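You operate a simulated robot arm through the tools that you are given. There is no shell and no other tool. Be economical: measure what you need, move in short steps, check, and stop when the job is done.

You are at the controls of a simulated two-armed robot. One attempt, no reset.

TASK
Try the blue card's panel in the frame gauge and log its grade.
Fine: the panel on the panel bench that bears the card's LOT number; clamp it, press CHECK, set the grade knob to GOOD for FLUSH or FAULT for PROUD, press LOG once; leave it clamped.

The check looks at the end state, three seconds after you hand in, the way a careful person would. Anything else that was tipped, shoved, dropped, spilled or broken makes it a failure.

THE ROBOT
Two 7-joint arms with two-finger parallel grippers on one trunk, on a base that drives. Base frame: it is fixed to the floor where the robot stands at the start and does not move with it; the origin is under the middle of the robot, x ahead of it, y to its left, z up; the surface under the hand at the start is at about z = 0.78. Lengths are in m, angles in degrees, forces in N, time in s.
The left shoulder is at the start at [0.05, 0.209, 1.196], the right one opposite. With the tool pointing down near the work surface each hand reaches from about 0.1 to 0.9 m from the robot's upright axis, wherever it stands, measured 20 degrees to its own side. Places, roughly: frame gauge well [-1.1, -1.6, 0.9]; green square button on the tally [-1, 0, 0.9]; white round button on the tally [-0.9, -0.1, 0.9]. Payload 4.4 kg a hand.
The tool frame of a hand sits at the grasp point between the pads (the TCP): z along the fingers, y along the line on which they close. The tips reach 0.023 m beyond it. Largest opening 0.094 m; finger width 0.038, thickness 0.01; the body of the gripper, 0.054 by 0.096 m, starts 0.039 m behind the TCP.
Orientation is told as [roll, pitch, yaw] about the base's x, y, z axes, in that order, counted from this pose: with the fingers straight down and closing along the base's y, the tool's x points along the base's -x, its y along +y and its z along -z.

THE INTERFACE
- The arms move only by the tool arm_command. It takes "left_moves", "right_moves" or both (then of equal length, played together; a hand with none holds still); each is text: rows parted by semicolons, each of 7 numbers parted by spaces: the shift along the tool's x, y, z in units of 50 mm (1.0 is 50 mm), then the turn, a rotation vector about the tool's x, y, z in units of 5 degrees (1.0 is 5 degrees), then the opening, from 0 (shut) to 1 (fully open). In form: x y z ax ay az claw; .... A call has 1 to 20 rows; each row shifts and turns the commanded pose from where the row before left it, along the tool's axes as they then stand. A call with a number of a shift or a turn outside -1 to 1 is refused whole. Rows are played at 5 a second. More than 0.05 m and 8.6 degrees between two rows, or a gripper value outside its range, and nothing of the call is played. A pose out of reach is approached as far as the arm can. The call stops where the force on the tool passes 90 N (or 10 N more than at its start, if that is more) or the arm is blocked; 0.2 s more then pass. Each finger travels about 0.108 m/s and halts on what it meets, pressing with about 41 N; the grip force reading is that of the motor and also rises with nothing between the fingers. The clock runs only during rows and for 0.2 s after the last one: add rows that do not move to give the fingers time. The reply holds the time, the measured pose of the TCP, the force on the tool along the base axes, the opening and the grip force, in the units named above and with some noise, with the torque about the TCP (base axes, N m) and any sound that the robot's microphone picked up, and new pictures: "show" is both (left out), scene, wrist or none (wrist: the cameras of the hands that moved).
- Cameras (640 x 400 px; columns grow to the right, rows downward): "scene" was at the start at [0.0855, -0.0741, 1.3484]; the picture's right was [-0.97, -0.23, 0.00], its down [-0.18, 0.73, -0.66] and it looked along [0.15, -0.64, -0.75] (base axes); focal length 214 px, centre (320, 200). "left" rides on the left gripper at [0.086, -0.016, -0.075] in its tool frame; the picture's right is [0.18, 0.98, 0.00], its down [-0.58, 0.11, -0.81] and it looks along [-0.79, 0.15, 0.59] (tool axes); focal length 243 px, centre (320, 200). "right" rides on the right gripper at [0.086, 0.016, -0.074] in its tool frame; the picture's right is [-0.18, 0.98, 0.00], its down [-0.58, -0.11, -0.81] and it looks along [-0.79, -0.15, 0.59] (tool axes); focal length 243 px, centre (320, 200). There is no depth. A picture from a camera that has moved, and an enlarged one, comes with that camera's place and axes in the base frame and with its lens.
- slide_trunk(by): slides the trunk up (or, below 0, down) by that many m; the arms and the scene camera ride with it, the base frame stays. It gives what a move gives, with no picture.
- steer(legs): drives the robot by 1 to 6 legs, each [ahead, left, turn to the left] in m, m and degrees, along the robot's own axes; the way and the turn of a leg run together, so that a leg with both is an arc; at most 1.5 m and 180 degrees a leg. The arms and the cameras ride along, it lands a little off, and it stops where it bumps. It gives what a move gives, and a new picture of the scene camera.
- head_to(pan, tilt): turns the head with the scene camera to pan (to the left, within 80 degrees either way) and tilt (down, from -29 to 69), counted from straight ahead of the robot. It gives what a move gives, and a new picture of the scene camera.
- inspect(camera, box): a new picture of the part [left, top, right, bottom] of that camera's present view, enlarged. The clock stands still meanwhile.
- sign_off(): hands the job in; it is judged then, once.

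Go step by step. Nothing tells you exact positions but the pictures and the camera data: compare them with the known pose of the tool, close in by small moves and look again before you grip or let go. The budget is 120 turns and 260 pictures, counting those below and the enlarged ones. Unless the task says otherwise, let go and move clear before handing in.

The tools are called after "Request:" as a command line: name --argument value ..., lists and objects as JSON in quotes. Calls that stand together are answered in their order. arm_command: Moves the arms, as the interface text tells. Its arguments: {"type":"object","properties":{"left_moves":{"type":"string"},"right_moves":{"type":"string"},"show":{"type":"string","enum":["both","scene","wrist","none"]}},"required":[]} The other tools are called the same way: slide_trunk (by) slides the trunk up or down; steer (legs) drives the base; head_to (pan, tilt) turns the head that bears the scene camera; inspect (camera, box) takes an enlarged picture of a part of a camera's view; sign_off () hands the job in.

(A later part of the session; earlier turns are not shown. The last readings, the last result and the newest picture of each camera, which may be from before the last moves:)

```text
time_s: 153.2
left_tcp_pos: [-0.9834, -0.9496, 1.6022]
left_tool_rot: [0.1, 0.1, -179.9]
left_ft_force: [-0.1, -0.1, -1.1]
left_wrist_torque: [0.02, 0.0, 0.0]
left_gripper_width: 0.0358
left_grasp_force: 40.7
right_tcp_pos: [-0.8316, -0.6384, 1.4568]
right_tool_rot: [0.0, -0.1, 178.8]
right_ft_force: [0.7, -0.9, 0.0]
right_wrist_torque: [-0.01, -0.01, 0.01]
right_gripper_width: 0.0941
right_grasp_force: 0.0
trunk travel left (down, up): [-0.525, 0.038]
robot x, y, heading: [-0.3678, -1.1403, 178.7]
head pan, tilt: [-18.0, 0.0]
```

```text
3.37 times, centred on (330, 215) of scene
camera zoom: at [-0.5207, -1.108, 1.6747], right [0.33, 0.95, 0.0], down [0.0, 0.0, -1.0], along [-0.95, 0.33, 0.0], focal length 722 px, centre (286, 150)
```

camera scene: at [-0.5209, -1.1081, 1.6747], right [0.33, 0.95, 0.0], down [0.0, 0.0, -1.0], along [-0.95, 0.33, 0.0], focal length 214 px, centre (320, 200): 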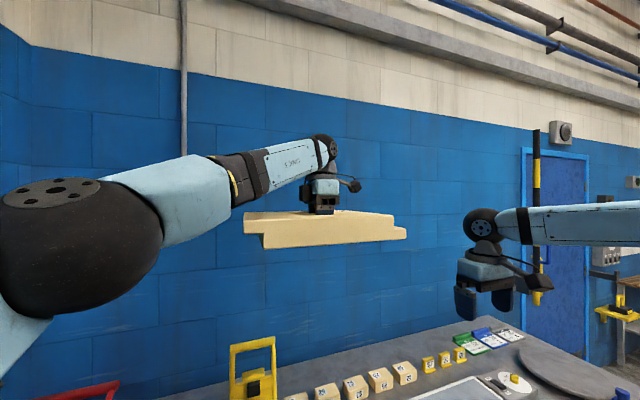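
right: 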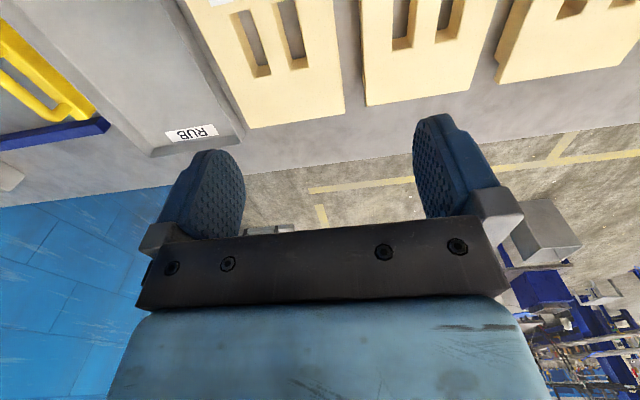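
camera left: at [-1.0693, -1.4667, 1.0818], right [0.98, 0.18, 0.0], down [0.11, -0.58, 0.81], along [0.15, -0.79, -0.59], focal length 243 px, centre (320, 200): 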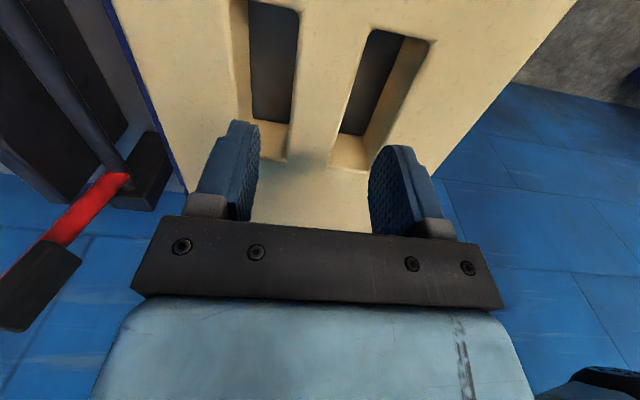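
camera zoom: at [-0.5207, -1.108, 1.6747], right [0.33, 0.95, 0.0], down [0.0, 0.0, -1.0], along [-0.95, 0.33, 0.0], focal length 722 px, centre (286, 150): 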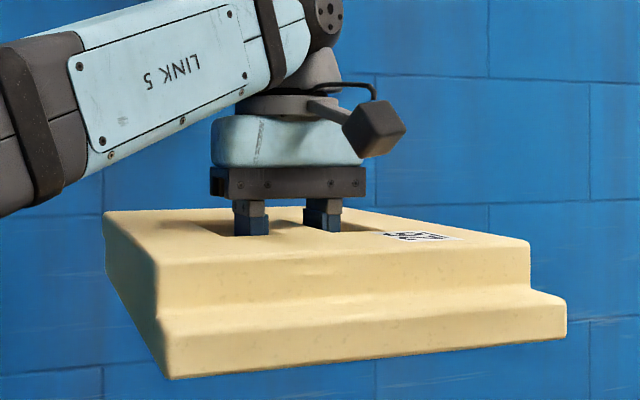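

Reinterpreting: walls are vertical, floor ≈0.86, well inner x [-1.1725,-0.9445], y [-1.725,-1.405]; the tongue had been sitting on the right bar. Now turn back and go over the well with corrected offsets.

Request:
arm_command --left_moves "0 0 0 0 0 -1 0; 0 0 0 0 0 -1 0; 0 0 0 0 0 -1 0; 0 0 0 0 0 -1 0; 0 0 0 0 0 -1 0; 0 0 0 0 0 -1 0; 0 0 0 0 0 -1 0; 0 0 0 0 0 -1 0; 0 0 0 0 0 -1 0; 0 0 0 0 0 -1 0; 0 0 0 0 0 -1 0; 0 0 0 0 0 -1 0; 0 0 0 0 0 -1 0; 0 0 0 0 0 -1 0; 0 0 0 0 0 -1 0; 0 0 0 0 0 -1 0; 0 0 0 0 0 -1 0; 0 0 0 0 0 -1 0; 0 0 0 0 0 0 0" --show "none"

Request:
slide_trunk --by -0.25

Request:
head_to --pan 16 --tilt 45

```text
time_s: 157.2
left_tcp_pos: [-0.9852, -0.949, 1.6008]
left_tool_rot: [0.0, 0.0, -89.9]
left_ft_force: [-0.6, 0.2, -1.9]
left_wrist_torque: [0.03, 0.0, -0.03]
left_gripper_width: 0.0356
left_grasp_force: 40.9
right_tcp_pos: [-0.8328, -0.6404, 1.4564]
right_tool_rot: [0.0, 0.0, 179.0]
right_ft_force: [-0.8, -0.4, 0.3]
right_wrist_torque: [0.03, 0.0, 0.02]
right_gripper_width: 0.0939
right_grasp_force: 0.0
trunk travel left (down, up): [-0.525, 0.038]
robot x, y, heading: [-0.3699, -1.1394, 179.0]
head pan, tilt: [-18.0, 0.0]
```

```text
time_s: 159.8
left_tcp_pos: [-0.9841, -0.9507, 1.3502]
left_tool_rot: [0.0, 0.0, -89.9]
left_ft_force: [0.2, 0.0, -1.0]
left_wrist_torque: [0.04, -0.02, -0.01]
left_gripper_width: 0.0356
left_grasp_force: 40.6
right_tcp_pos: [-0.8315, -0.6393, 1.2065]
right_tool_rot: [-0.1, 0.0, 179.0]
right_ft_force: [-0.2, -0.4, 0.7]
right_wrist_torque: [0.02, 0.01, -0.01]
right_gripper_width: 0.0939
right_grasp_force: 0.0
trunk travel left (down, up): [-0.275, 0.288]
robot x, y, heading: [-0.3663, -1.1387, 179.1]
head pan, tilt: [-18.0, 0.0]
```

```text
time_s: 160.9
left_tcp_pos: [-0.9856, -0.9499, 1.3514]
left_tool_rot: [0.0, 0.0, -89.9]
left_ft_force: [0.3, 0.2, -1.8]
left_wrist_torque: [0.03, -0.01, 0.0]
left_gripper_width: 0.0354
left_grasp_force: 41.0
right_tcp_pos: [-0.8323, -0.6402, 1.2056]
right_tool_rot: [0.0, 0.1, 178.9]
right_ft_force: [0.4, 0.9, -0.8]
right_wrist_torque: [-0.01, -0.01, -0.03]
right_gripper_width: 0.0936
right_grasp_force: 0.1
trunk travel left (down, up): [-0.275, 0.288]
robot x, y, heading: [-0.3682, -1.1399, 179.1]
head pan, tilt: [16.0, 45.0]
camera scene: at [-0.5142, -1.1584, 1.3539], right [-0.26, 0.97, 0.0], down [0.68, 0.18, -0.71], along [-0.68, -0.18, -0.71], focal length 214 px, centre (320, 200)
```

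scene: 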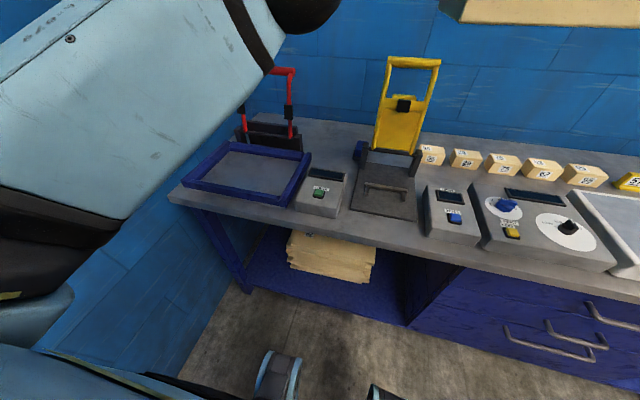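

Request:
arm_command --left_moves "0 0 0.9 0 0 0 0; 0 0 0.9 0 0 0 0; 0 0 0.9 0 0 0 0; 0 0 0.9 0 0 0 0; 0 0 0.9 0 0 0 0; -0.92 -0.1 0 0 0 0 0; -0.92 -0.1 0 0 0 0 0; -0.92 -0.1 0 0 0 0 0; -0.92 -0.1 0 0 0 0 0; -0.92 -0.1 0 0 0 0 0; -0.92 -0.1 0 0 0 0 0; -0.92 -0.1 0 0 0 0 0; -0.92 -0.1 0 0 0 0 0; -0.92 -0.1 0 0 0 0 0; -0.92 -0.1 0 0 0 0 0; -0.92 -0.1 0 0 0 0 0; -0.92 -0.1 0 0 0 0 0; -0.96 -0.14 0 0 0 0 0; 0 0 0 0 0 0 0; 0 0 0 0 0 0 0" --show "none"

Request:
arm_command --left_moves "0 0 0.9 0 0 0 0; 0 0 0.9 0 0 0 0; 0 0 0.9 0 0 0 0; 0 0 0.9 0 0 0 0; 0 0 0 0 0 0 0; 0 0 0 0 0 0 0" --show "none"

Request:
inspect --camera "scene" --box '[170, 120, 320, 220]'

```text
time_s: 165.1
left_tcp_pos: [-1.0501, -1.5516, 1.1264]
left_tool_rot: [0.0, 0.1, -89.9]
left_ft_force: [0.1, -0.4, -1.9]
left_wrist_torque: [0.05, 0.03, -0.01]
left_gripper_width: 0.0357
left_grasp_force: 41.0
right_tcp_pos: [-0.8315, -0.6397, 1.207]
right_tool_rot: [-0.1, 0.1, 178.9]
right_ft_force: [-0.8, 0.1, -0.1]
right_wrist_torque: [-0.01, -0.02, -0.02]
right_gripper_width: 0.094
right_grasp_force: 0.0
trunk travel left (down, up): [-0.275, 0.288]
robot x, y, heading: [-0.3696, -1.1428, 179.1]
head pan, tilt: [16.0, 45.0]
```

```text
time_s: 166.5
left_tcp_pos: [-1.0496, -1.5515, 0.946]
left_tool_rot: [0.0, 0.0, -90.0]
left_ft_force: [-1.0, 0.3, -1.5]
left_wrist_torque: [0.02, -0.02, 0.02]
left_gripper_width: 0.0358
left_grasp_force: 41.3
right_tcp_pos: [-0.832, -0.6396, 1.2055]
right_tool_rot: [0.0, 0.0, 178.9]
right_ft_force: [0.5, 1.0, 0.6]
right_wrist_torque: [-0.06, 0.01, 0.01]
right_gripper_width: 0.0937
right_grasp_force: 0.2
trunk travel left (down, up): [-0.275, 0.288]
robot x, y, heading: [-0.3693, -1.1377, 179.2]
head pan, tilt: [16.0, 45.0]
```

```text
4.00 times, centred on (245, 170) of scene
camera zoom: at [-0.5144, -1.1588, 1.3537], right [-0.26, 0.97, 0.0], down [0.68, 0.18, -0.71], along [-0.68, -0.18, -0.71], focal length 858 px, centre (620, 320)
```

zoom: 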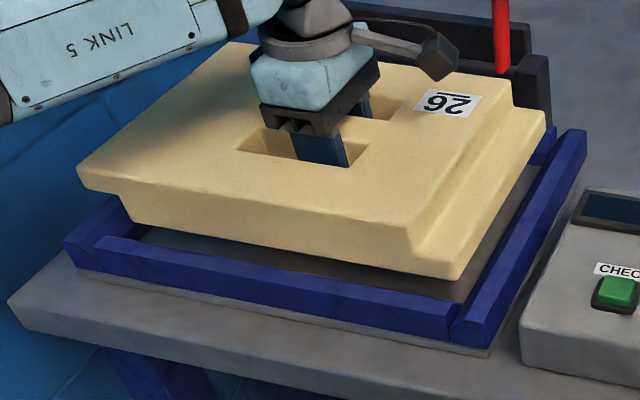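

Request:
arm_command --left_moves "-0.2 -0.08 0 0 0 0 0; 0 0 0.2 0 0 0 0; 0 0 0.1 0 0 0 0; 0 0 0 0 0 0 0; 0 0 0 0 0 0 0" --show "none"

Request:
inspect --camera "scene" --box '[170, 120, 320, 220]'

```text
time_s: 167.7
left_tcp_pos: [-1.0542, -1.5602, 0.9314]
left_tool_rot: [0.1, 0.0, -89.8]
left_ft_force: [0.6, 0.3, -1.7]
left_wrist_torque: [-0.01, 0.0, -0.02]
left_gripper_width: 0.0358
left_grasp_force: 41.4
right_tcp_pos: [-0.8311, -0.6393, 1.2073]
right_tool_rot: [0.0, 0.0, 179.0]
right_ft_force: [0.2, -0.5, 0.2]
right_wrist_torque: [-0.02, -0.01, 0.05]
right_gripper_width: 0.0941
right_grasp_force: 0.1
trunk travel left (down, up): [-0.275, 0.288]
robot x, y, heading: [-0.3709, -1.1405, 179.0]
head pan, tilt: [16.0, 45.0]
```

```text
4.00 times, centred on (245, 170) of scene
camera zoom: at [-0.5141, -1.1586, 1.3538], right [-0.26, 0.97, 0.0], down [0.68, 0.18, -0.71], along [-0.68, -0.18, -0.71], focal length 858 px, centre (620, 320)
```

zoom: 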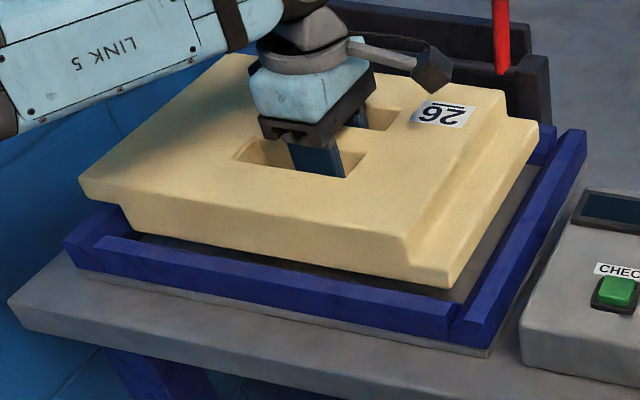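

Request:
arm_command --left_moves "0 0 0.1 0 0 0 0; 0 0 0.06 0 0 0 0; 0 0 0 0 0 0 0; 0 0 0 0 0 0 0" --show "none"

Request:
arm_command --left_moves "0 0 0.08 0 0 0 0; 0 0 0 0 0 0 0; 0 0 0 0 0 0 0" --show "none"

Request:
arm_command --left_moves "0 0 0.08 0 0 0 0; 0 0 0 0 0 0 0; 0 0 0 0 0 0 0" --show "none"

```text
time_s: 168.7
left_tcp_pos: [-1.053, -1.5597, 0.923]
left_tool_rot: [0.0, 0.0, -89.9]
left_ft_force: [-0.8, -0.1, -2.6]
left_wrist_torque: [-0.03, -0.01, 0.02]
left_gripper_width: 0.0358
left_grasp_force: 40.6
right_tcp_pos: [-0.8321, -0.6388, 1.2062]
right_tool_rot: [0.0, 0.1, 178.9]
right_ft_force: [1.1, 1.5, -0.6]
right_wrist_torque: [-0.02, 0.04, -0.01]
right_gripper_width: 0.0941
right_grasp_force: 0.0
trunk travel left (down, up): [-0.275, 0.288]
robot x, y, heading: [-0.3645, -1.1445, 179.0]
head pan, tilt: [16.0, 45.0]
```

```text
time_s: 169.5
left_tcp_pos: [-1.0555, -1.5596, 0.9224]
left_tool_rot: [-0.2, 0.0, -89.9]
left_ft_force: [2.1, -2.7, 10.3]
left_wrist_torque: [-0.42, 0.17, -0.41]
left_gripper_width: 0.0359
left_grasp_force: 40.8
right_tcp_pos: [-0.8304, -0.6382, 1.207]
right_tool_rot: [-0.1, -0.1, 179.0]
right_ft_force: [-0.1, 0.5, 0.0]
right_wrist_torque: [-0.01, -0.02, 0.0]
right_gripper_width: 0.0941
right_grasp_force: 0.1
trunk travel left (down, up): [-0.275, 0.288]
robot x, y, heading: [-0.3674, -1.1446, 179.1]
head pan, tilt: [16.0, 45.0]
```

```text
time_s: 170.3
left_tcp_pos: [-1.0526, -1.5606, 0.9221]
left_tool_rot: [-0.4, -0.1, -89.8]
left_ft_force: [-11.1, -9.5, 39.6]
left_wrist_torque: [0.18, -0.44, -0.53]
left_gripper_width: 0.0356
left_grasp_force: 41.3
right_tcp_pos: [-0.8285, -0.6377, 1.2067]
right_tool_rot: [0.0, -0.2, 178.9]
right_ft_force: [0.9, 0.6, 1.1]
right_wrist_torque: [0.0, -0.02, 0.03]
right_gripper_width: 0.094
right_grasp_force: 0.1
trunk travel left (down, up): [-0.275, 0.288]
robot x, y, heading: [-0.3657, -1.1378, 178.7]
head pan, tilt: [16.0, 45.0]
```

Contact is again flat at the same level (bottom ≈0.893), laterally free. I'll release and examine the contact closely with the wrist camera.

Request:
arm_command --left_moves "0 0 -0.14 0 0 0 0; 0 0 0 0 0 0 0; 0 0 0 0 0 0 0.3; 0 0 0 0 0 0 0.62; 0 0 0 0 0 0 0.62; 0 0 -0.5 0 0 0 0.62; 0 0 -0.8 0 0 0 0.62; 0 0 0 0 0 0 0; 0.9 0 0 0 0 0 0; 0.9 0 0 0 0 0 0; 0.9 0 0 0 0 0 0; 0 0 0 0 0 0 0; 0 0 0 0 0 0 0" --show "wrist"

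Request:
inspect --camera "left" --box '[0, 0, 320, 200]'

Request:
inspect --camera "left" --box '[320, 0, 640, 200]'

```text
time_s: 173.1
left_tcp_pos: [-1.0543, -1.4253, 0.9887]
left_tool_rot: [0.0, -0.2, -89.9]
left_ft_force: [0.0, 0.2, -0.4]
left_wrist_torque: [0.0, 0.02, -0.01]
left_gripper_width: 0.0
left_grasp_force: 40.8
right_tcp_pos: [-0.8307, -0.639, 1.2067]
right_tool_rot: [0.0, -0.1, 178.9]
right_ft_force: [0.6, 0.0, 0.2]
right_wrist_torque: [-0.02, -0.01, -0.01]
right_gripper_width: 0.0939
right_grasp_force: 0.0
trunk travel left (down, up): [-0.275, 0.288]
robot x, y, heading: [-0.3725, -1.1388, 179.0]
head pan, tilt: [16.0, 45.0]
camera left: at [-1.0707, -1.3374, 1.0615], right [0.98, 0.19, 0.0], down [0.11, -0.58, 0.81], along [0.15, -0.79, -0.59], focal length 243 px, centre (320, 200)
```

left: 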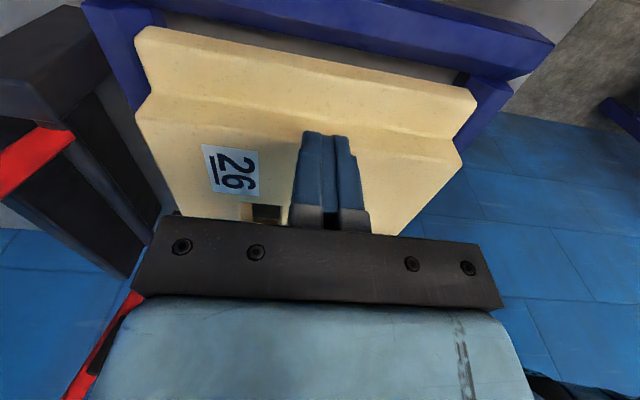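

```text
2.00 times, centred on (160, 100) of left
camera zoom: at [-1.0707, -1.3374, 1.0615], right [0.98, 0.19, 0.0], down [0.11, -0.58, 0.81], along [0.15, -0.79, -0.59], focal length 485 px, centre (640, 400)
```

zoom: 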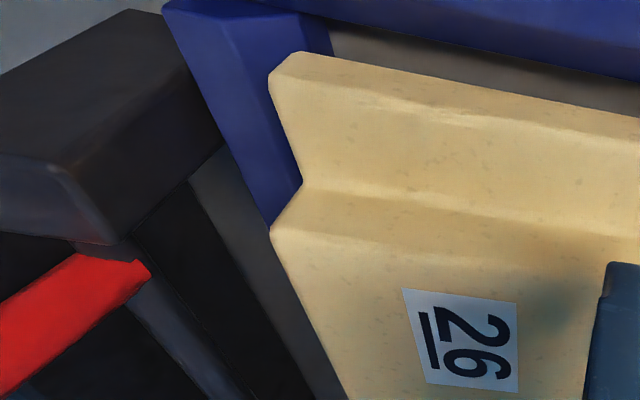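

```text
2.00 times, centred on (480, 100) of left
camera zoom: at [-1.0707, -1.3374, 1.0615], right [0.98, 0.19, 0.0], down [0.11, -0.58, 0.81], along [0.15, -0.79, -0.59], focal length 485 px, centre (0, 400)
```

zoom: 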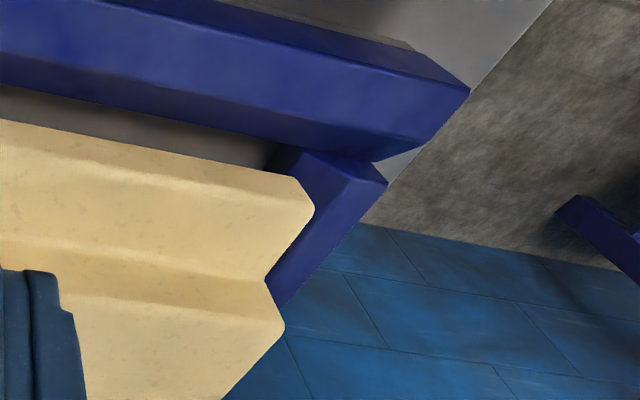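

The rim seems to confine x within ±2 mm (so x is right), with the panel resting on frame ledges; y seems too far left now. Regrip and slide it right until it meets the right rim.

Request:
arm_command --left_moves "0 0 -0.2 0 0 0 0; -0.9 0 0 0 0 0 0; -0.9 0 0 0 0 0 0; -0.9 0.03 0 0 0 0 0.62; 0 0 0 0 0 0 0.62; 0 0 0 0 0 0 0.62; 0 0 0.8 0 0 0 0.62; 0 0 0.8 0 0 0 0.62; 0 0 0 0 0 0 0.62; 0 0 0 0 0 0 0; 0 0 0 0 0 0 0; 0 0 0 0 0 0 0; 0 0 0 0 0 0 0" --show "none"

Request:
arm_command --left_moves "0.08 0 0 0 0 0 0; 0.08 0 0 0 0 0 0; 0 0 0 0 0 0 0" --show "none"

Request:
arm_command --left_moves "0.08 0 0 0 0 0 0; 0.08 0 0 0 0 0 0; 0 0 0 0 0 0 0" --show "none"

Request:
inspect --camera "scene" --box '[170, 120, 320, 220]'

```text
time_s: 175.9
left_tcp_pos: [-1.0554, -1.5606, 0.9187]
left_tool_rot: [0.0, 0.0, -90.0]
left_ft_force: [0.6, 0.8, 0.5]
left_wrist_torque: [0.03, 0.14, -0.19]
left_gripper_width: 0.0355
left_grasp_force: 40.9
right_tcp_pos: [-0.8314, -0.6401, 1.2069]
right_tool_rot: [0.1, 0.0, 179.0]
right_ft_force: [0.5, -0.5, -0.1]
right_wrist_torque: [-0.02, 0.01, -0.01]
right_gripper_width: 0.0939
right_grasp_force: 0.0
trunk travel left (down, up): [-0.275, 0.288]
robot x, y, heading: [-0.3712, -1.1412, 178.9]
head pan, tilt: [16.0, 45.0]
```

```text
time_s: 176.7
left_tcp_pos: [-1.054, -1.5524, 0.9192]
left_tool_rot: [-0.1, 0.0, -89.9]
left_ft_force: [-8.8, -3.1, 6.7]
left_wrist_torque: [-0.01, -0.32, -0.45]
left_gripper_width: 0.0356
left_grasp_force: 40.8
right_tcp_pos: [-0.8306, -0.6388, 1.2067]
right_tool_rot: [0.0, 0.0, 178.9]
right_ft_force: [0.1, 0.2, -0.6]
right_wrist_torque: [-0.01, -0.02, 0.01]
right_gripper_width: 0.0942
right_grasp_force: 0.1
trunk travel left (down, up): [-0.275, 0.288]
robot x, y, heading: [-0.366, -1.1405, 179.3]
head pan, tilt: [16.0, 45.0]
```

```text
time_s: 177.5
left_tcp_pos: [-1.0541, -1.5502, 0.9206]
left_tool_rot: [-0.3, -0.1, -89.5]
left_ft_force: [-12.2, -34.2, 21.8]
left_wrist_torque: [0.22, -0.52, -1.02]
left_gripper_width: 0.036
left_grasp_force: 41.1
right_tcp_pos: [-0.8313, -0.6421, 1.2085]
right_tool_rot: [-0.3, -0.1, 179.0]
right_ft_force: [-0.9, 0.0, -0.6]
right_wrist_torque: [0.01, 0.03, -0.01]
right_gripper_width: 0.0939
right_grasp_force: 0.0
trunk travel left (down, up): [-0.275, 0.288]
robot x, y, heading: [-0.3679, -1.1412, 178.8]
head pan, tilt: [16.0, 45.0]
```

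```text
4.00 times, centred on (245, 170) of scene
camera zoom: at [-0.5129, -1.1613, 1.3542], right [-0.26, 0.97, 0.0], down [0.68, 0.18, -0.71], along [-0.68, -0.18, -0.71], focal length 858 px, centre (620, 320)
```

zoom: 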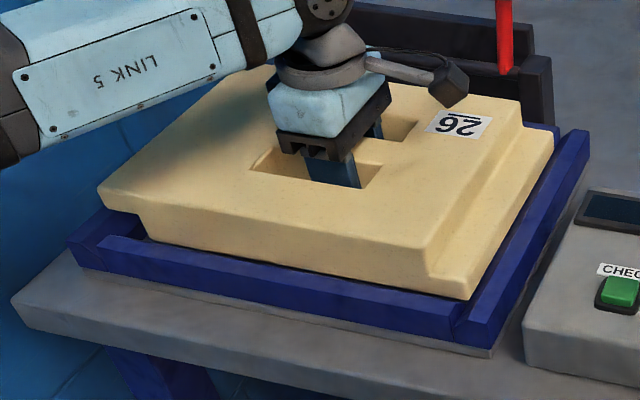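

Request:
arm_command --left_moves "-0.14 0 0 0 0 0 0; 0 0 0.04 0 0 0 0; 0 0 0 0 0 0 0" --show "none"

Request:
arm_command --left_moves "0 0.06 0 0 0 0 0; 0 0 0 0 0 0 0; 0 0 0 0 0 0 0" --show "none"

Request:
arm_command --left_moves "0 -0.06 0 0 0 0 0; 0 -0.06 0 0 0 0 0; 0 0 0 0 0 0 0" --show "none"

Request:
arm_command --left_moves "0 -0.06 0 0 0 0 0; 0 0 0 0 0 0 0; 0 0 0 0 0 0 0" --show "none"

```text
time_s: 178.3
left_tcp_pos: [-1.0529, -1.5495, 0.9204]
left_tool_rot: [-0.3, 0.1, -90.0]
left_ft_force: [-8.5, -9.8, 31.2]
left_wrist_torque: [0.87, -0.72, 0.14]
left_gripper_width: 0.0358
left_grasp_force: 40.7
right_tcp_pos: [-0.8294, -0.6391, 1.2065]
right_tool_rot: [0.0, -0.2, 178.9]
right_ft_force: [-0.1, -0.6, -0.8]
right_wrist_torque: [-0.01, 0.01, -0.01]
right_gripper_width: 0.094
right_grasp_force: 0.0
trunk travel left (down, up): [-0.275, 0.288]
robot x, y, heading: [-0.3694, -1.1417, 178.8]
head pan, tilt: [16.0, 45.0]
```

```text
time_s: 179.1
left_tcp_pos: [-1.0529, -1.5499, 0.9201]
left_tool_rot: [-0.4, 0.0, -89.9]
left_ft_force: [-35.2, -5.1, 31.7]
left_wrist_torque: [-0.07, -0.44, -0.45]
left_gripper_width: 0.0357
left_grasp_force: 40.6
right_tcp_pos: [-0.8308, -0.6389, 1.2065]
right_tool_rot: [0.0, -0.1, 178.8]
right_ft_force: [0.4, 0.5, 0.2]
right_wrist_torque: [-0.03, -0.01, 0.01]
right_gripper_width: 0.0938
right_grasp_force: 0.0
trunk travel left (down, up): [-0.275, 0.288]
robot x, y, heading: [-0.3668, -1.1397, 178.9]
head pan, tilt: [16.0, 45.0]
```

```text
time_s: 179.9
left_tcp_pos: [-1.0539, -1.551, 0.9194]
left_tool_rot: [-0.1, -0.2, -90.0]
left_ft_force: [-5.8, -3.1, 28.7]
left_wrist_torque: [0.15, -0.67, -0.33]
left_gripper_width: 0.0356
left_grasp_force: 40.9
right_tcp_pos: [-0.8289, -0.6386, 1.2069]
right_tool_rot: [0.1, -0.2, 179.0]
right_ft_force: [0.0, 0.2, 0.3]
right_wrist_torque: [0.01, 0.02, -0.01]
right_gripper_width: 0.0939
right_grasp_force: 0.0
trunk travel left (down, up): [-0.275, 0.288]
robot x, y, heading: [-0.3699, -1.1455, 178.8]
head pan, tilt: [16.0, 45.0]
```

```text
time_s: 180.7
left_tcp_pos: [-1.0546, -1.5518, 0.9201]
left_tool_rot: [-0.1, -0.1, -89.9]
left_ft_force: [30.6, -0.6, 16.1]
left_wrist_torque: [0.16, 0.35, -0.17]
left_gripper_width: 0.0357
left_grasp_force: 40.7
right_tcp_pos: [-0.8261, -0.6392, 1.2074]
right_tool_rot: [0.0, -0.3, 179.0]
right_ft_force: [-0.4, -0.2, 0.4]
right_wrist_torque: [0.0, 0.01, 0.04]
right_gripper_width: 0.0942
right_grasp_force: 0.1
trunk travel left (down, up): [-0.275, 0.288]
robot x, y, heading: [-0.3674, -1.1421, 179.2]
head pan, tilt: [16.0, 45.0]
```

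x play is only ~2 mm with hard walls and constant z: the panel is seated in the well. y is just off the right stop. Centre x, unload and release, then withdraw.

Request:
arm_command --left_moves "0 0.07 -0.06 0 0 0 0; 0 0 0 0 0 0 0; 0 0 0 0 0 0 0.3; 0 0 0 0 0 0 0.62; 0 0 0 0 0 0 0.62; 0 0 -0.5 0 0 0 0.62; 0 0 -0.9 0 0 0 0.62; 0 0 -0.9 0 0 0 0.62; 0 0 -0.9 0 0 0 0.3; 0.9 0 0 0 0 0 0; 0.9 0 0 0 0 0 0; 0.9 0 0 0 0 0 0; 0.9 0 0 0 0 0 0; 0.9 0 0 0 0 0 0; 0 0 0 0 0 0 0" --show "both"

Request:
inspect --camera "scene" --box '[170, 60, 330, 210]'

Request:
inspect --camera "left" --box '[100, 0, 500, 250]'

```text
time_s: 183.9
left_tcp_pos: [-1.0549, -1.3263, 1.08]
left_tool_rot: [0.0, 0.0, -89.9]
left_ft_force: [0.3, -0.2, 0.8]
left_wrist_torque: [0.02, 0.0, 0.0]
left_gripper_width: 0.0
left_grasp_force: 41.0
right_tcp_pos: [-0.8309, -0.6415, 1.2071]
right_tool_rot: [-0.2, 0.0, 179.0]
right_ft_force: [-0.1, 0.0, 0.2]
right_wrist_torque: [-0.01, -0.05, 0.0]
right_gripper_width: 0.0937
right_grasp_force: 0.1
trunk travel left (down, up): [-0.275, 0.288]
robot x, y, heading: [-0.3673, -1.1434, 179.0]
head pan, tilt: [16.0, 45.0]
camera scene: at [-0.5138, -1.1596, 1.3538], right [-0.26, 0.97, 0.0], down [0.68, 0.18, -0.71], along [-0.68, -0.18, -0.71], focal length 214 px, centre (320, 200)
camera left: at [-1.0714, -1.2396, 1.1547], right [0.98, 0.19, 0.0], down [0.11, -0.58, 0.81], along [0.15, -0.79, -0.59], focal length 243 px, centre (320, 200)
```

scene: 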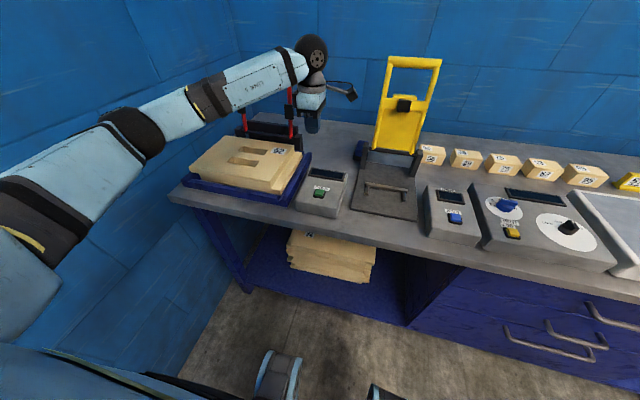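
left: 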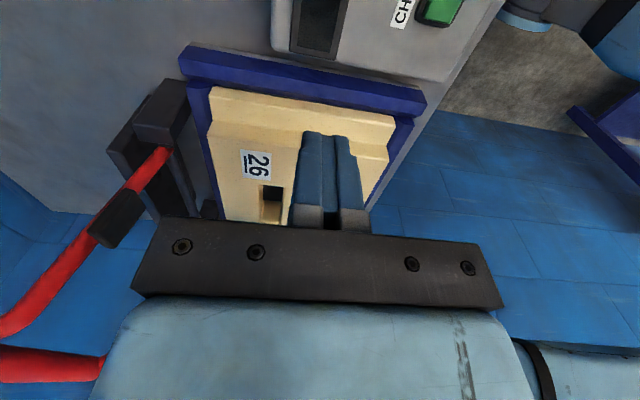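

```text
2.67 times, centred on (250, 135) of scene
camera zoom: at [-0.5138, -1.1596, 1.3538], right [-0.26, 0.97, 0.0], down [0.68, 0.18, -0.71], along [-0.68, -0.18, -0.71], focal length 572 px, centre (507, 373)
```

zoom: 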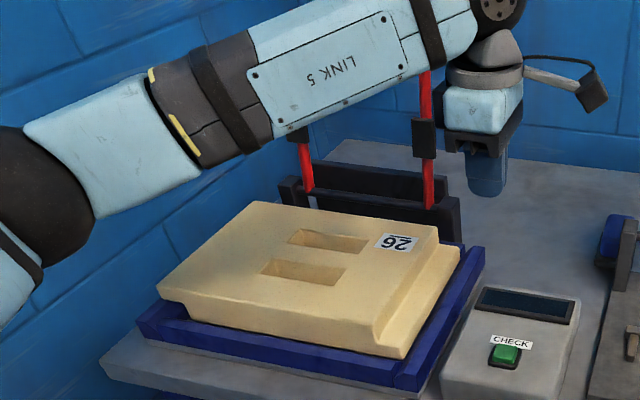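

```text
1.60 times, centred on (300, 125) of left
camera zoom: at [-1.0714, -1.2396, 1.1547], right [0.98, 0.19, 0.0], down [0.11, -0.58, 0.81], along [0.15, -0.79, -0.59], focal length 388 px, centre (352, 320)
```

zoom: 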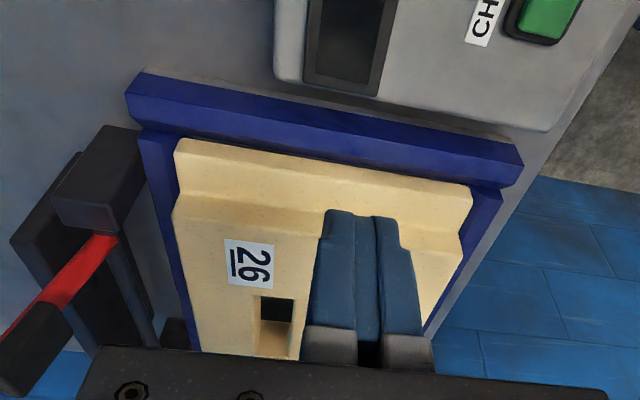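

The panel sits nicely in the frame. Next the red clamp: hinge at about (x -1.22, z 0.94), crossbar near (-1.30, -1.565, 1.14). Raise hand and drive a little closer.

Request:
arm_command --left_moves "0 0 -1 0 0 0 0; 0 0 -1 0 0 0 0; 0 0 -1 0 0 0 0; 0 0 -1 0 0 0 0; 0 0 0 0 0 0 0" --show "none"

Request:
steer --legs '[[0.12, 0.06, 0]]'

Request:
head_to --pan 25 --tilt 30

Request:
inspect --camera "scene" --box '[220, 60, 380, 220]'

```text
time_s: 185.1
left_tcp_pos: [-1.0573, -1.3254, 1.2784]
left_tool_rot: [0.0, 0.0, -89.9]
left_ft_force: [-0.2, -0.4, 0.3]
left_wrist_torque: [0.0, 0.0, -0.01]
left_gripper_width: 0.0002
left_grasp_force: 41.0
right_tcp_pos: [-0.8328, -0.6402, 1.2062]
right_tool_rot: [-0.1, 0.0, 178.9]
right_ft_force: [-0.3, 0.8, 0.0]
right_wrist_torque: [0.0, 0.02, 0.03]
right_gripper_width: 0.0941
right_grasp_force: 0.0
trunk travel left (down, up): [-0.275, 0.288]
robot x, y, heading: [-0.3678, -1.1381, 179.0]
head pan, tilt: [16.0, 45.0]
```

```text
time_s: 186.4
left_tcp_pos: [-1.1774, -1.3815, 1.28]
left_tool_rot: [-0.1, -0.1, -90.0]
left_ft_force: [0.0, 0.3, 0.4]
left_wrist_torque: [-0.01, 0.0, 0.02]
left_gripper_width: 0.0
left_grasp_force: 40.1
right_tcp_pos: [-0.9548, -0.6967, 1.2058]
right_tool_rot: [0.0, -0.1, 178.8]
right_ft_force: [-0.9, -0.1, 0.5]
right_wrist_torque: [0.0, 0.0, -0.01]
right_gripper_width: 0.0942
right_grasp_force: 0.1
trunk travel left (down, up): [-0.275, 0.288]
robot x, y, heading: [-0.4898, -1.1969, 179.0]
head pan, tilt: [16.0, 45.0]
camera scene: at [-0.6363, -1.2162, 1.3539], right [-0.26, 0.97, 0.0], down [0.68, 0.18, -0.71], along [-0.68, -0.18, -0.71], focal length 214 px, centre (320, 200)
```

scene: 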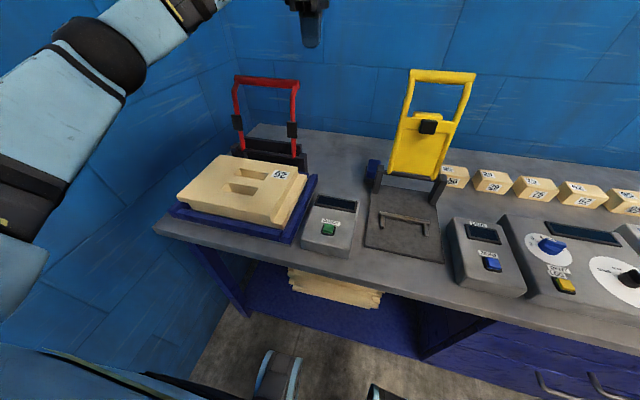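

```text
time_s: 187.2
left_tcp_pos: [-1.1781, -1.3821, 1.2804]
left_tool_rot: [-0.1, 0.0, -89.9]
left_ft_force: [-0.5, 0.0, 0.1]
left_wrist_torque: [0.01, 0.03, -0.01]
left_gripper_width: 0.0001
left_grasp_force: 41.5
right_tcp_pos: [-0.9536, -0.6973, 1.2064]
right_tool_rot: [0.0, -0.1, 178.9]
right_ft_force: [0.1, -0.1, 0.4]
right_wrist_torque: [-0.01, 0.03, 0.03]
right_gripper_width: 0.0939
right_grasp_force: 0.1
trunk travel left (down, up): [-0.275, 0.288]
robot x, y, heading: [-0.489, -1.2001, 179.0]
head pan, tilt: [25.0, 30.0]
camera scene: at [-0.6405, -1.2322, 1.3764], right [-0.41, 0.91, 0.0], down [0.46, 0.2, -0.87], along [-0.79, -0.35, -0.5], focal length 214 px, centre (320, 200)
```

scene: 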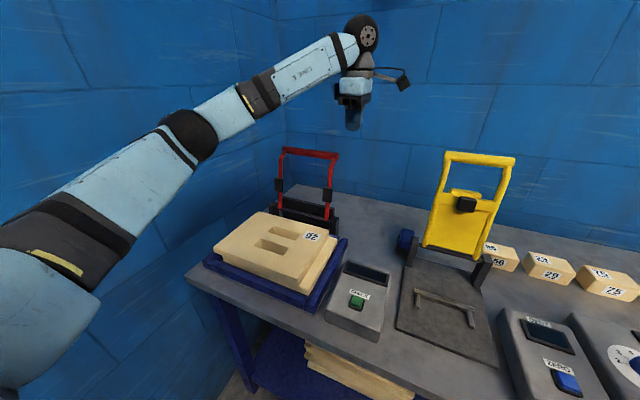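

```text
2.50 times, centred on (300, 140) of scene
camera zoom: at [-0.6405, -1.2322, 1.3764], right [-0.41, 0.91, 0.0], down [0.46, 0.2, -0.87], along [-0.79, -0.35, -0.5], focal length 536 px, centre (370, 350)
```

zoom: 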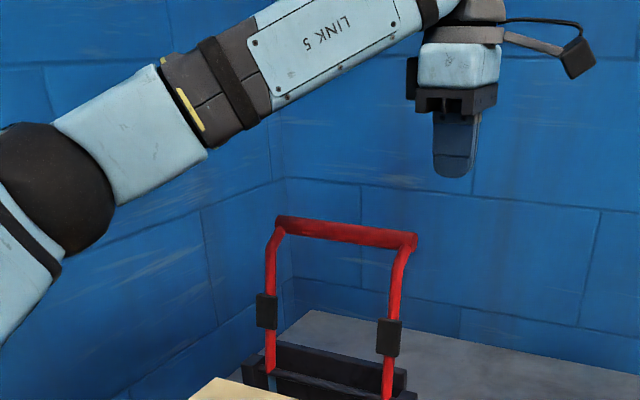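

Crossbar at (-1.291, -1.565, 1.147). Move above it with fingers open and check.

Request:
arm_command --left_moves "-0.73 -0.45 0 0 0 0 0.75; -0.73 -0.45 0 0 0 0 0.75; -0.73 -0.45 0 0 0 0 0.75; -0.73 -0.45 0 0 0 0 0.75; -0.73 -0.45 0 0 0 0 0.75; 0 0 0 0 0 0 0.75; 0 0 0 0 0 0 0.75" --show "both"

```text
time_s: 188.8
left_tcp_pos: [-1.29, -1.5663, 1.2788]
left_tool_rot: [0.0, 0.0, -89.9]
left_ft_force: [0.4, 0.1, 0.4]
left_wrist_torque: [0.01, 0.03, 0.01]
left_gripper_width: 0.0704
left_grasp_force: 0.1
right_tcp_pos: [-0.9532, -0.6969, 1.2082]
right_tool_rot: [-0.1, 0.1, 178.8]
right_ft_force: [0.6, -0.5, 0.3]
right_wrist_torque: [0.03, 0.01, 0.03]
right_gripper_width: 0.0938
right_grasp_force: 0.1
trunk travel left (down, up): [-0.275, 0.288]
robot x, y, heading: [-0.4964, -1.1963, 179.1]
head pan, tilt: [25.0, 30.0]
camera scene: at [-0.6407, -1.2323, 1.3764], right [-0.41, 0.91, 0.0], down [0.46, 0.2, -0.87], along [-0.79, -0.35, -0.5], focal length 214 px, centre (320, 200)
camera left: at [-1.3071, -1.4779, 1.3526], right [0.98, 0.18, 0.0], down [0.11, -0.58, 0.81], along [0.15, -0.79, -0.59], focal length 243 px, centre (320, 200)
```

scene: 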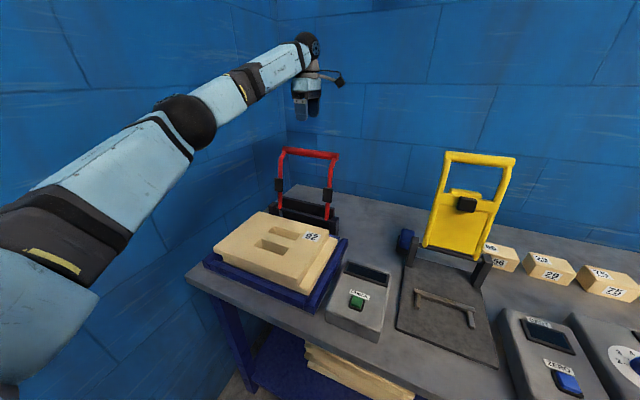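
left: 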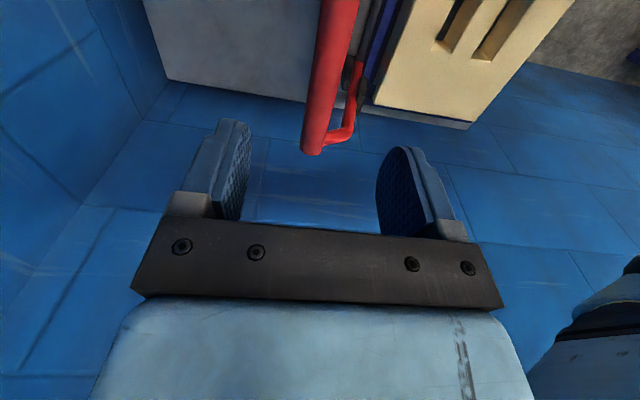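

Bar lies between the fingers. Lower to straddle it.

Request:
arm_command --left_moves "0 0 0.9 0 0 0 0.75; 0 0 0.9 0 0 0 0.75; 0 0 0.7 0 0 0 0.75; 0 0 0 0 0 0 0.75; 0 0 0 0 0 0 0.75" --show "both"

```text
time_s: 190.0
left_tcp_pos: [-1.2915, -1.5639, 1.154]
left_tool_rot: [-0.2, -0.1, -89.9]
left_ft_force: [1.2, 0.5, 0.2]
left_wrist_torque: [0.01, 0.01, -0.03]
left_gripper_width: 0.0705
left_grasp_force: 0.1
right_tcp_pos: [-0.9535, -0.6966, 1.2072]
right_tool_rot: [0.0, 0.0, 178.8]
right_ft_force: [-0.2, -0.8, -0.1]
right_wrist_torque: [0.0, -0.01, 0.0]
right_gripper_width: 0.0941
right_grasp_force: 0.0
trunk travel left (down, up): [-0.275, 0.288]
robot x, y, heading: [-0.4907, -1.1986, 179.0]
head pan, tilt: [25.0, 30.0]
camera scene: at [-0.6407, -1.2323, 1.3764], right [-0.41, 0.91, 0.0], down [0.46, 0.2, -0.87], along [-0.79, -0.35, -0.5], focal length 214 px, centre (320, 200)
camera left: at [-1.3079, -1.4775, 1.2293], right [0.98, 0.19, 0.0], down [0.11, -0.58, 0.81], along [0.15, -0.79, -0.59], focal length 243 px, centre (320, 200)
```

scene: 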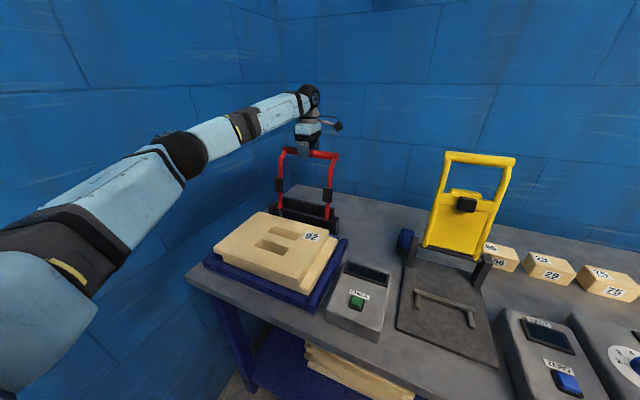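
left: 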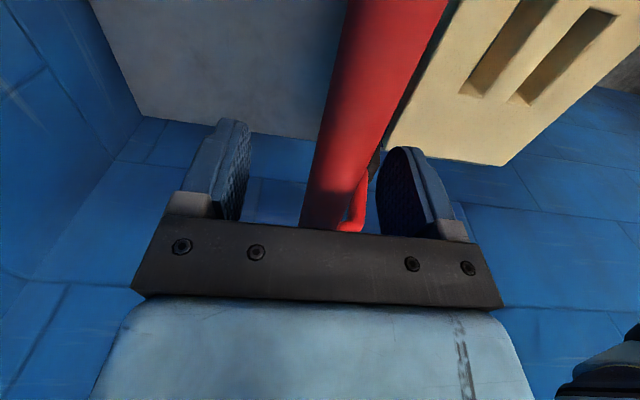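

Straddled. Partly close and swing it forward along its arc to about 43°.

Request:
arm_command --left_moves "0 0 0 0 0 0 0.42; 0 0 0 0 0 0 0.42; 0 0.482 -0.098 0 0 0 0.42; 0 0.482 -0.098 0 0 0 0.42; 0 0.493 0.013 0 0 0 0.42; 0 0.493 0.013 0 0 0 0.42; 0 0.477 0.124 0 0 0 0.42; 0 0.477 0.124 0 0 0 0.42; 0 0.437 0.227 0 0 0 0.42; 0 0.437 0.227 0 0 0 0.42; 0 0.374 0.32 0 0 0 0.42; 0 0.374 0.32 0 0 0 0.42; 0 0 0 0 0 0 0.42" --show "both"

```text
time_s: 192.8
left_tcp_pos: [-1.0688, -1.5427, 1.0989]
left_tool_rot: [0.1, -1.1, -90.5]
left_ft_force: [5.2, 2.0, 1.5]
left_wrist_torque: [-0.02, -0.05, 0.13]
left_gripper_width: 0.0417
left_grasp_force: 3.1
right_tcp_pos: [-0.9554, -0.6769, 1.1943]
right_tool_rot: [1.2, 0.1, 178.6]
right_ft_force: [-1.1, -0.3, 0.6]
right_wrist_torque: [0.04, -0.01, -0.01]
right_gripper_width: 0.0939
right_grasp_force: 0.1
trunk travel left (down, up): [-0.275, 0.288]
robot x, y, heading: [-0.4895, -1.1987, 178.5]
head pan, tilt: [25.0, 30.0]
camera scene: at [-0.6448, -1.2095, 1.3767], right [-0.4, 0.92, -0.02], down [0.46, 0.18, -0.87], along [-0.79, -0.36, -0.5], focal length 214 px, centre (320, 200)
camera left: at [-1.0853, -1.4543, 1.1719], right [0.98, 0.18, 0.0], down [0.1, -0.57, 0.82], along [0.14, -0.81, -0.58], focal length 243 px, centre (320, 200)
```

scene: 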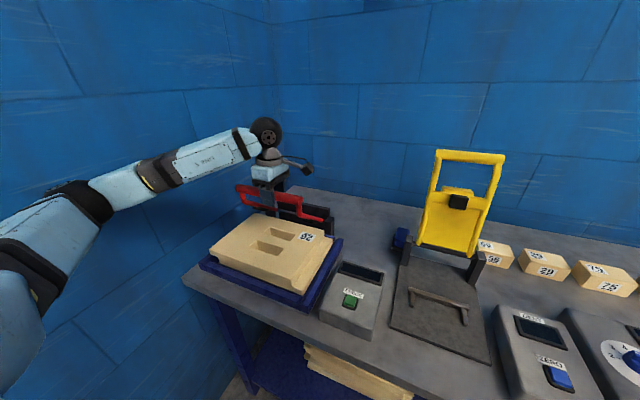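
left: 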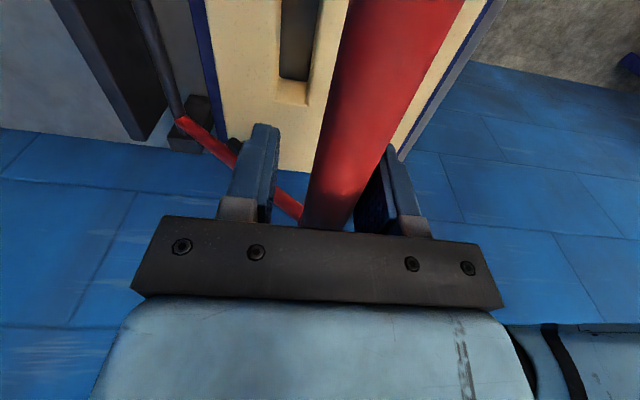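

Working, but my elbow leans on the wall. Slide the robot right 7 cm (fingers slide along the bar) to relieve it.

Request:
steer --legs '[[0, -0.07, 0]]'

```text
time_s: 194.1
left_tcp_pos: [-1.0636, -1.494, 1.0948]
left_tool_rot: [0.0, 0.0, -89.9]
left_ft_force: [6.1, 0.6, 2.5]
left_wrist_torque: [0.0, -0.05, -0.08]
left_gripper_width: 0.0424
left_grasp_force: 2.6
right_tcp_pos: [-0.9525, -0.6286, 1.207]
right_tool_rot: [0.0, -0.1, 179.0]
right_ft_force: [0.5, -0.1, -0.2]
right_wrist_torque: [0.02, 0.0, 0.02]
right_gripper_width: 0.0941
right_grasp_force: 0.0
trunk travel left (down, up): [-0.275, 0.288]
robot x, y, heading: [-0.4913, -1.1259, 178.9]
head pan, tilt: [25.0, 30.0]
camera scene: at [-0.6383, -1.1607, 1.3766], right [-0.41, 0.91, 0.0], down [0.46, 0.2, -0.87], along [-0.79, -0.35, -0.5], focal length 214 px, centre (320, 200)
```

scene: 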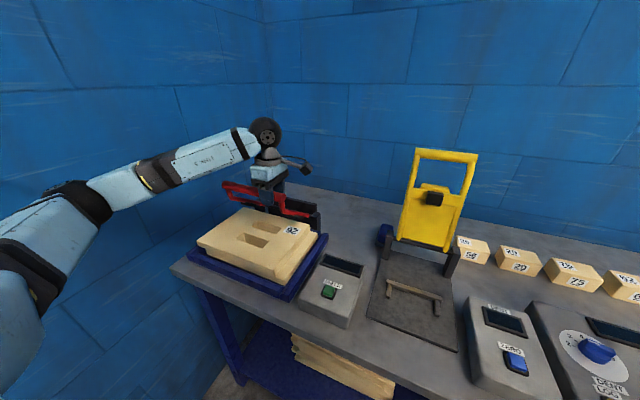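

Request:
arm_command --left_moves "-0.4 0 0 0 0 0 0.45; -0.4 0 0 0 0 0 0.45; 0 0.293 0.396 0 0 0 0.45; 0 0.293 0.396 0 0 0 0.45; 0 0.161 0.344 0 0 0 0.45; 0 0.161 0.344 0 0 0 0.45; 0 0.083 0.292 0 0 0 0.45; 0 0.083 0.292 0 0 0 0.45; 0 0 0 0 0 0 0.45" --show "both"

Request:
inspect --camera "scene" --box '[180, 130, 360, 290]'

```text
time_s: 196.1
left_tcp_pos: [-1.0111, -1.5346, 0.9965]
left_tool_rot: [-0.7, -0.1, -89.7]
left_ft_force: [-25.1, -13.2, 52.5]
left_wrist_torque: [0.86, -1.17, 0.05]
left_gripper_width: 0.0425
left_grasp_force: 0.0
right_tcp_pos: [-0.9523, -0.6256, 1.2063]
right_tool_rot: [0.0, -0.2, 178.9]
right_ft_force: [0.2, 0.0, 0.1]
right_wrist_torque: [0.01, -0.01, 0.03]
right_gripper_width: 0.0938
right_grasp_force: 0.0
trunk travel left (down, up): [-0.275, 0.288]
robot x, y, heading: [-0.4865, -1.1262, 179.0]
head pan, tilt: [25.0, 30.0]
camera scene: at [-0.6381, -1.1591, 1.3776], right [-0.41, 0.91, 0.0], down [0.46, 0.2, -0.87], along [-0.79, -0.35, -0.5], focal length 214 px, centre (320, 200)
camera left: at [-1.0266, -1.4467, 1.0702], right [0.98, 0.19, -0.01], down [0.12, -0.58, 0.81], along [0.14, -0.79, -0.59], focal length 243 px, centre (320, 200)
```

scene: 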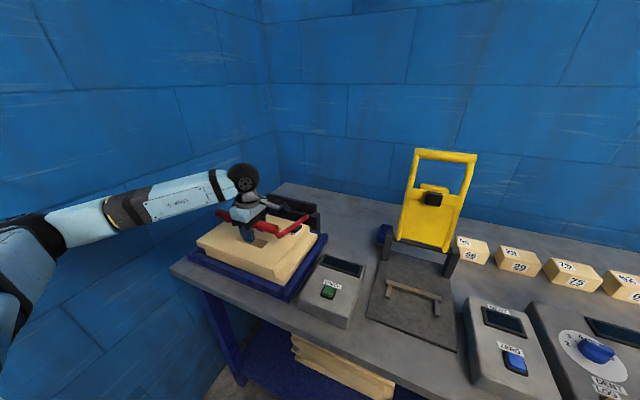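
left: 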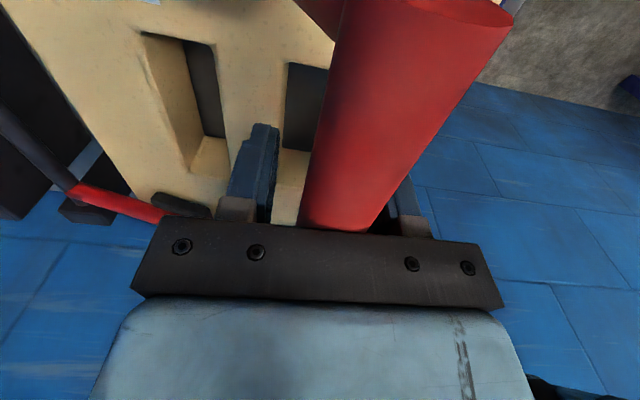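

```text
2.50 times, centred on (270, 210) of scene
camera zoom: at [-0.6381, -1.1591, 1.3776], right [-0.41, 0.91, 0.0], down [0.46, 0.2, -0.87], along [-0.79, -0.35, -0.5], focal length 536 px, centre (445, 175)
```

zoom: 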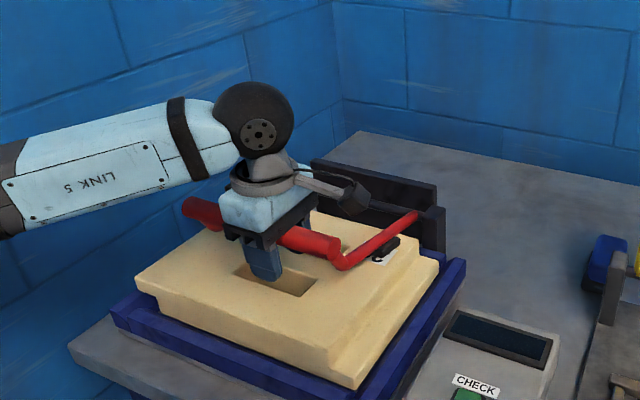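

Clamp is down with pads on the panel. Release upward and check that it stays.

Request:
arm_command --left_moves "0 0 0 0 0 0 0.75; 0 0 -0.2 0 0 0 0.75; 0 0 -0.5 0 0 0 0.75; 0 0 -0.9 0 0 0 0.75; 0 0 -0.9 0 0 0 0.75; 0 0 0 0 0 0 0; 0 0 0 0 0 0 0; 0 0 0 0 0 0 0" --show "none"

Request:
inspect --camera "scene" --box '[160, 130, 340, 300]'

Request:
inspect --camera "left" --box '[0, 0, 640, 400]'

```text
time_s: 197.9
left_tcp_pos: [-1.0089, -1.5337, 1.1177]
left_tool_rot: [-0.1, 0.0, -89.9]
left_ft_force: [-0.1, 0.7, -0.3]
left_wrist_torque: [-0.02, 0.0, -0.01]
left_gripper_width: 0.0001
left_grasp_force: 40.4
right_tcp_pos: [-0.9538, -0.6263, 1.2077]
right_tool_rot: [0.1, 0.0, 178.9]
right_ft_force: [-0.1, 0.4, 0.6]
right_wrist_torque: [0.0, -0.02, 0.01]
right_gripper_width: 0.0939
right_grasp_force: 0.0
trunk travel left (down, up): [-0.275, 0.288]
robot x, y, heading: [-0.4886, -1.1234, 178.8]
head pan, tilt: [25.0, 30.0]
```

```text
2.35 times, centred on (250, 215) of scene
camera zoom: at [-0.6393, -1.1612, 1.3764], right [-0.41, 0.91, 0.0], down [0.46, 0.2, -0.87], along [-0.79, -0.35, -0.5], focal length 505 px, centre (485, 165)
```

zoom: 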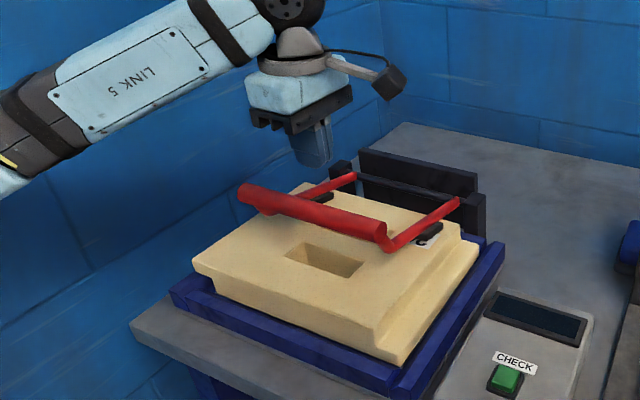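

```text
1.00 times, centred on (320, 200) of left (not enlarged: the box is as wide or as high as the picture)
camera zoom: at [-1.0251, -1.4459, 1.1908], right [0.98, 0.18, 0.0], down [0.11, -0.58, 0.81], along [0.15, -0.79, -0.59], focal length 243 px, centre (320, 200)
```

zoom: 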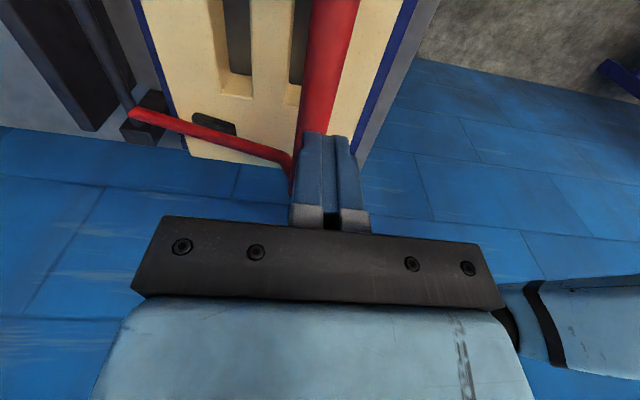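

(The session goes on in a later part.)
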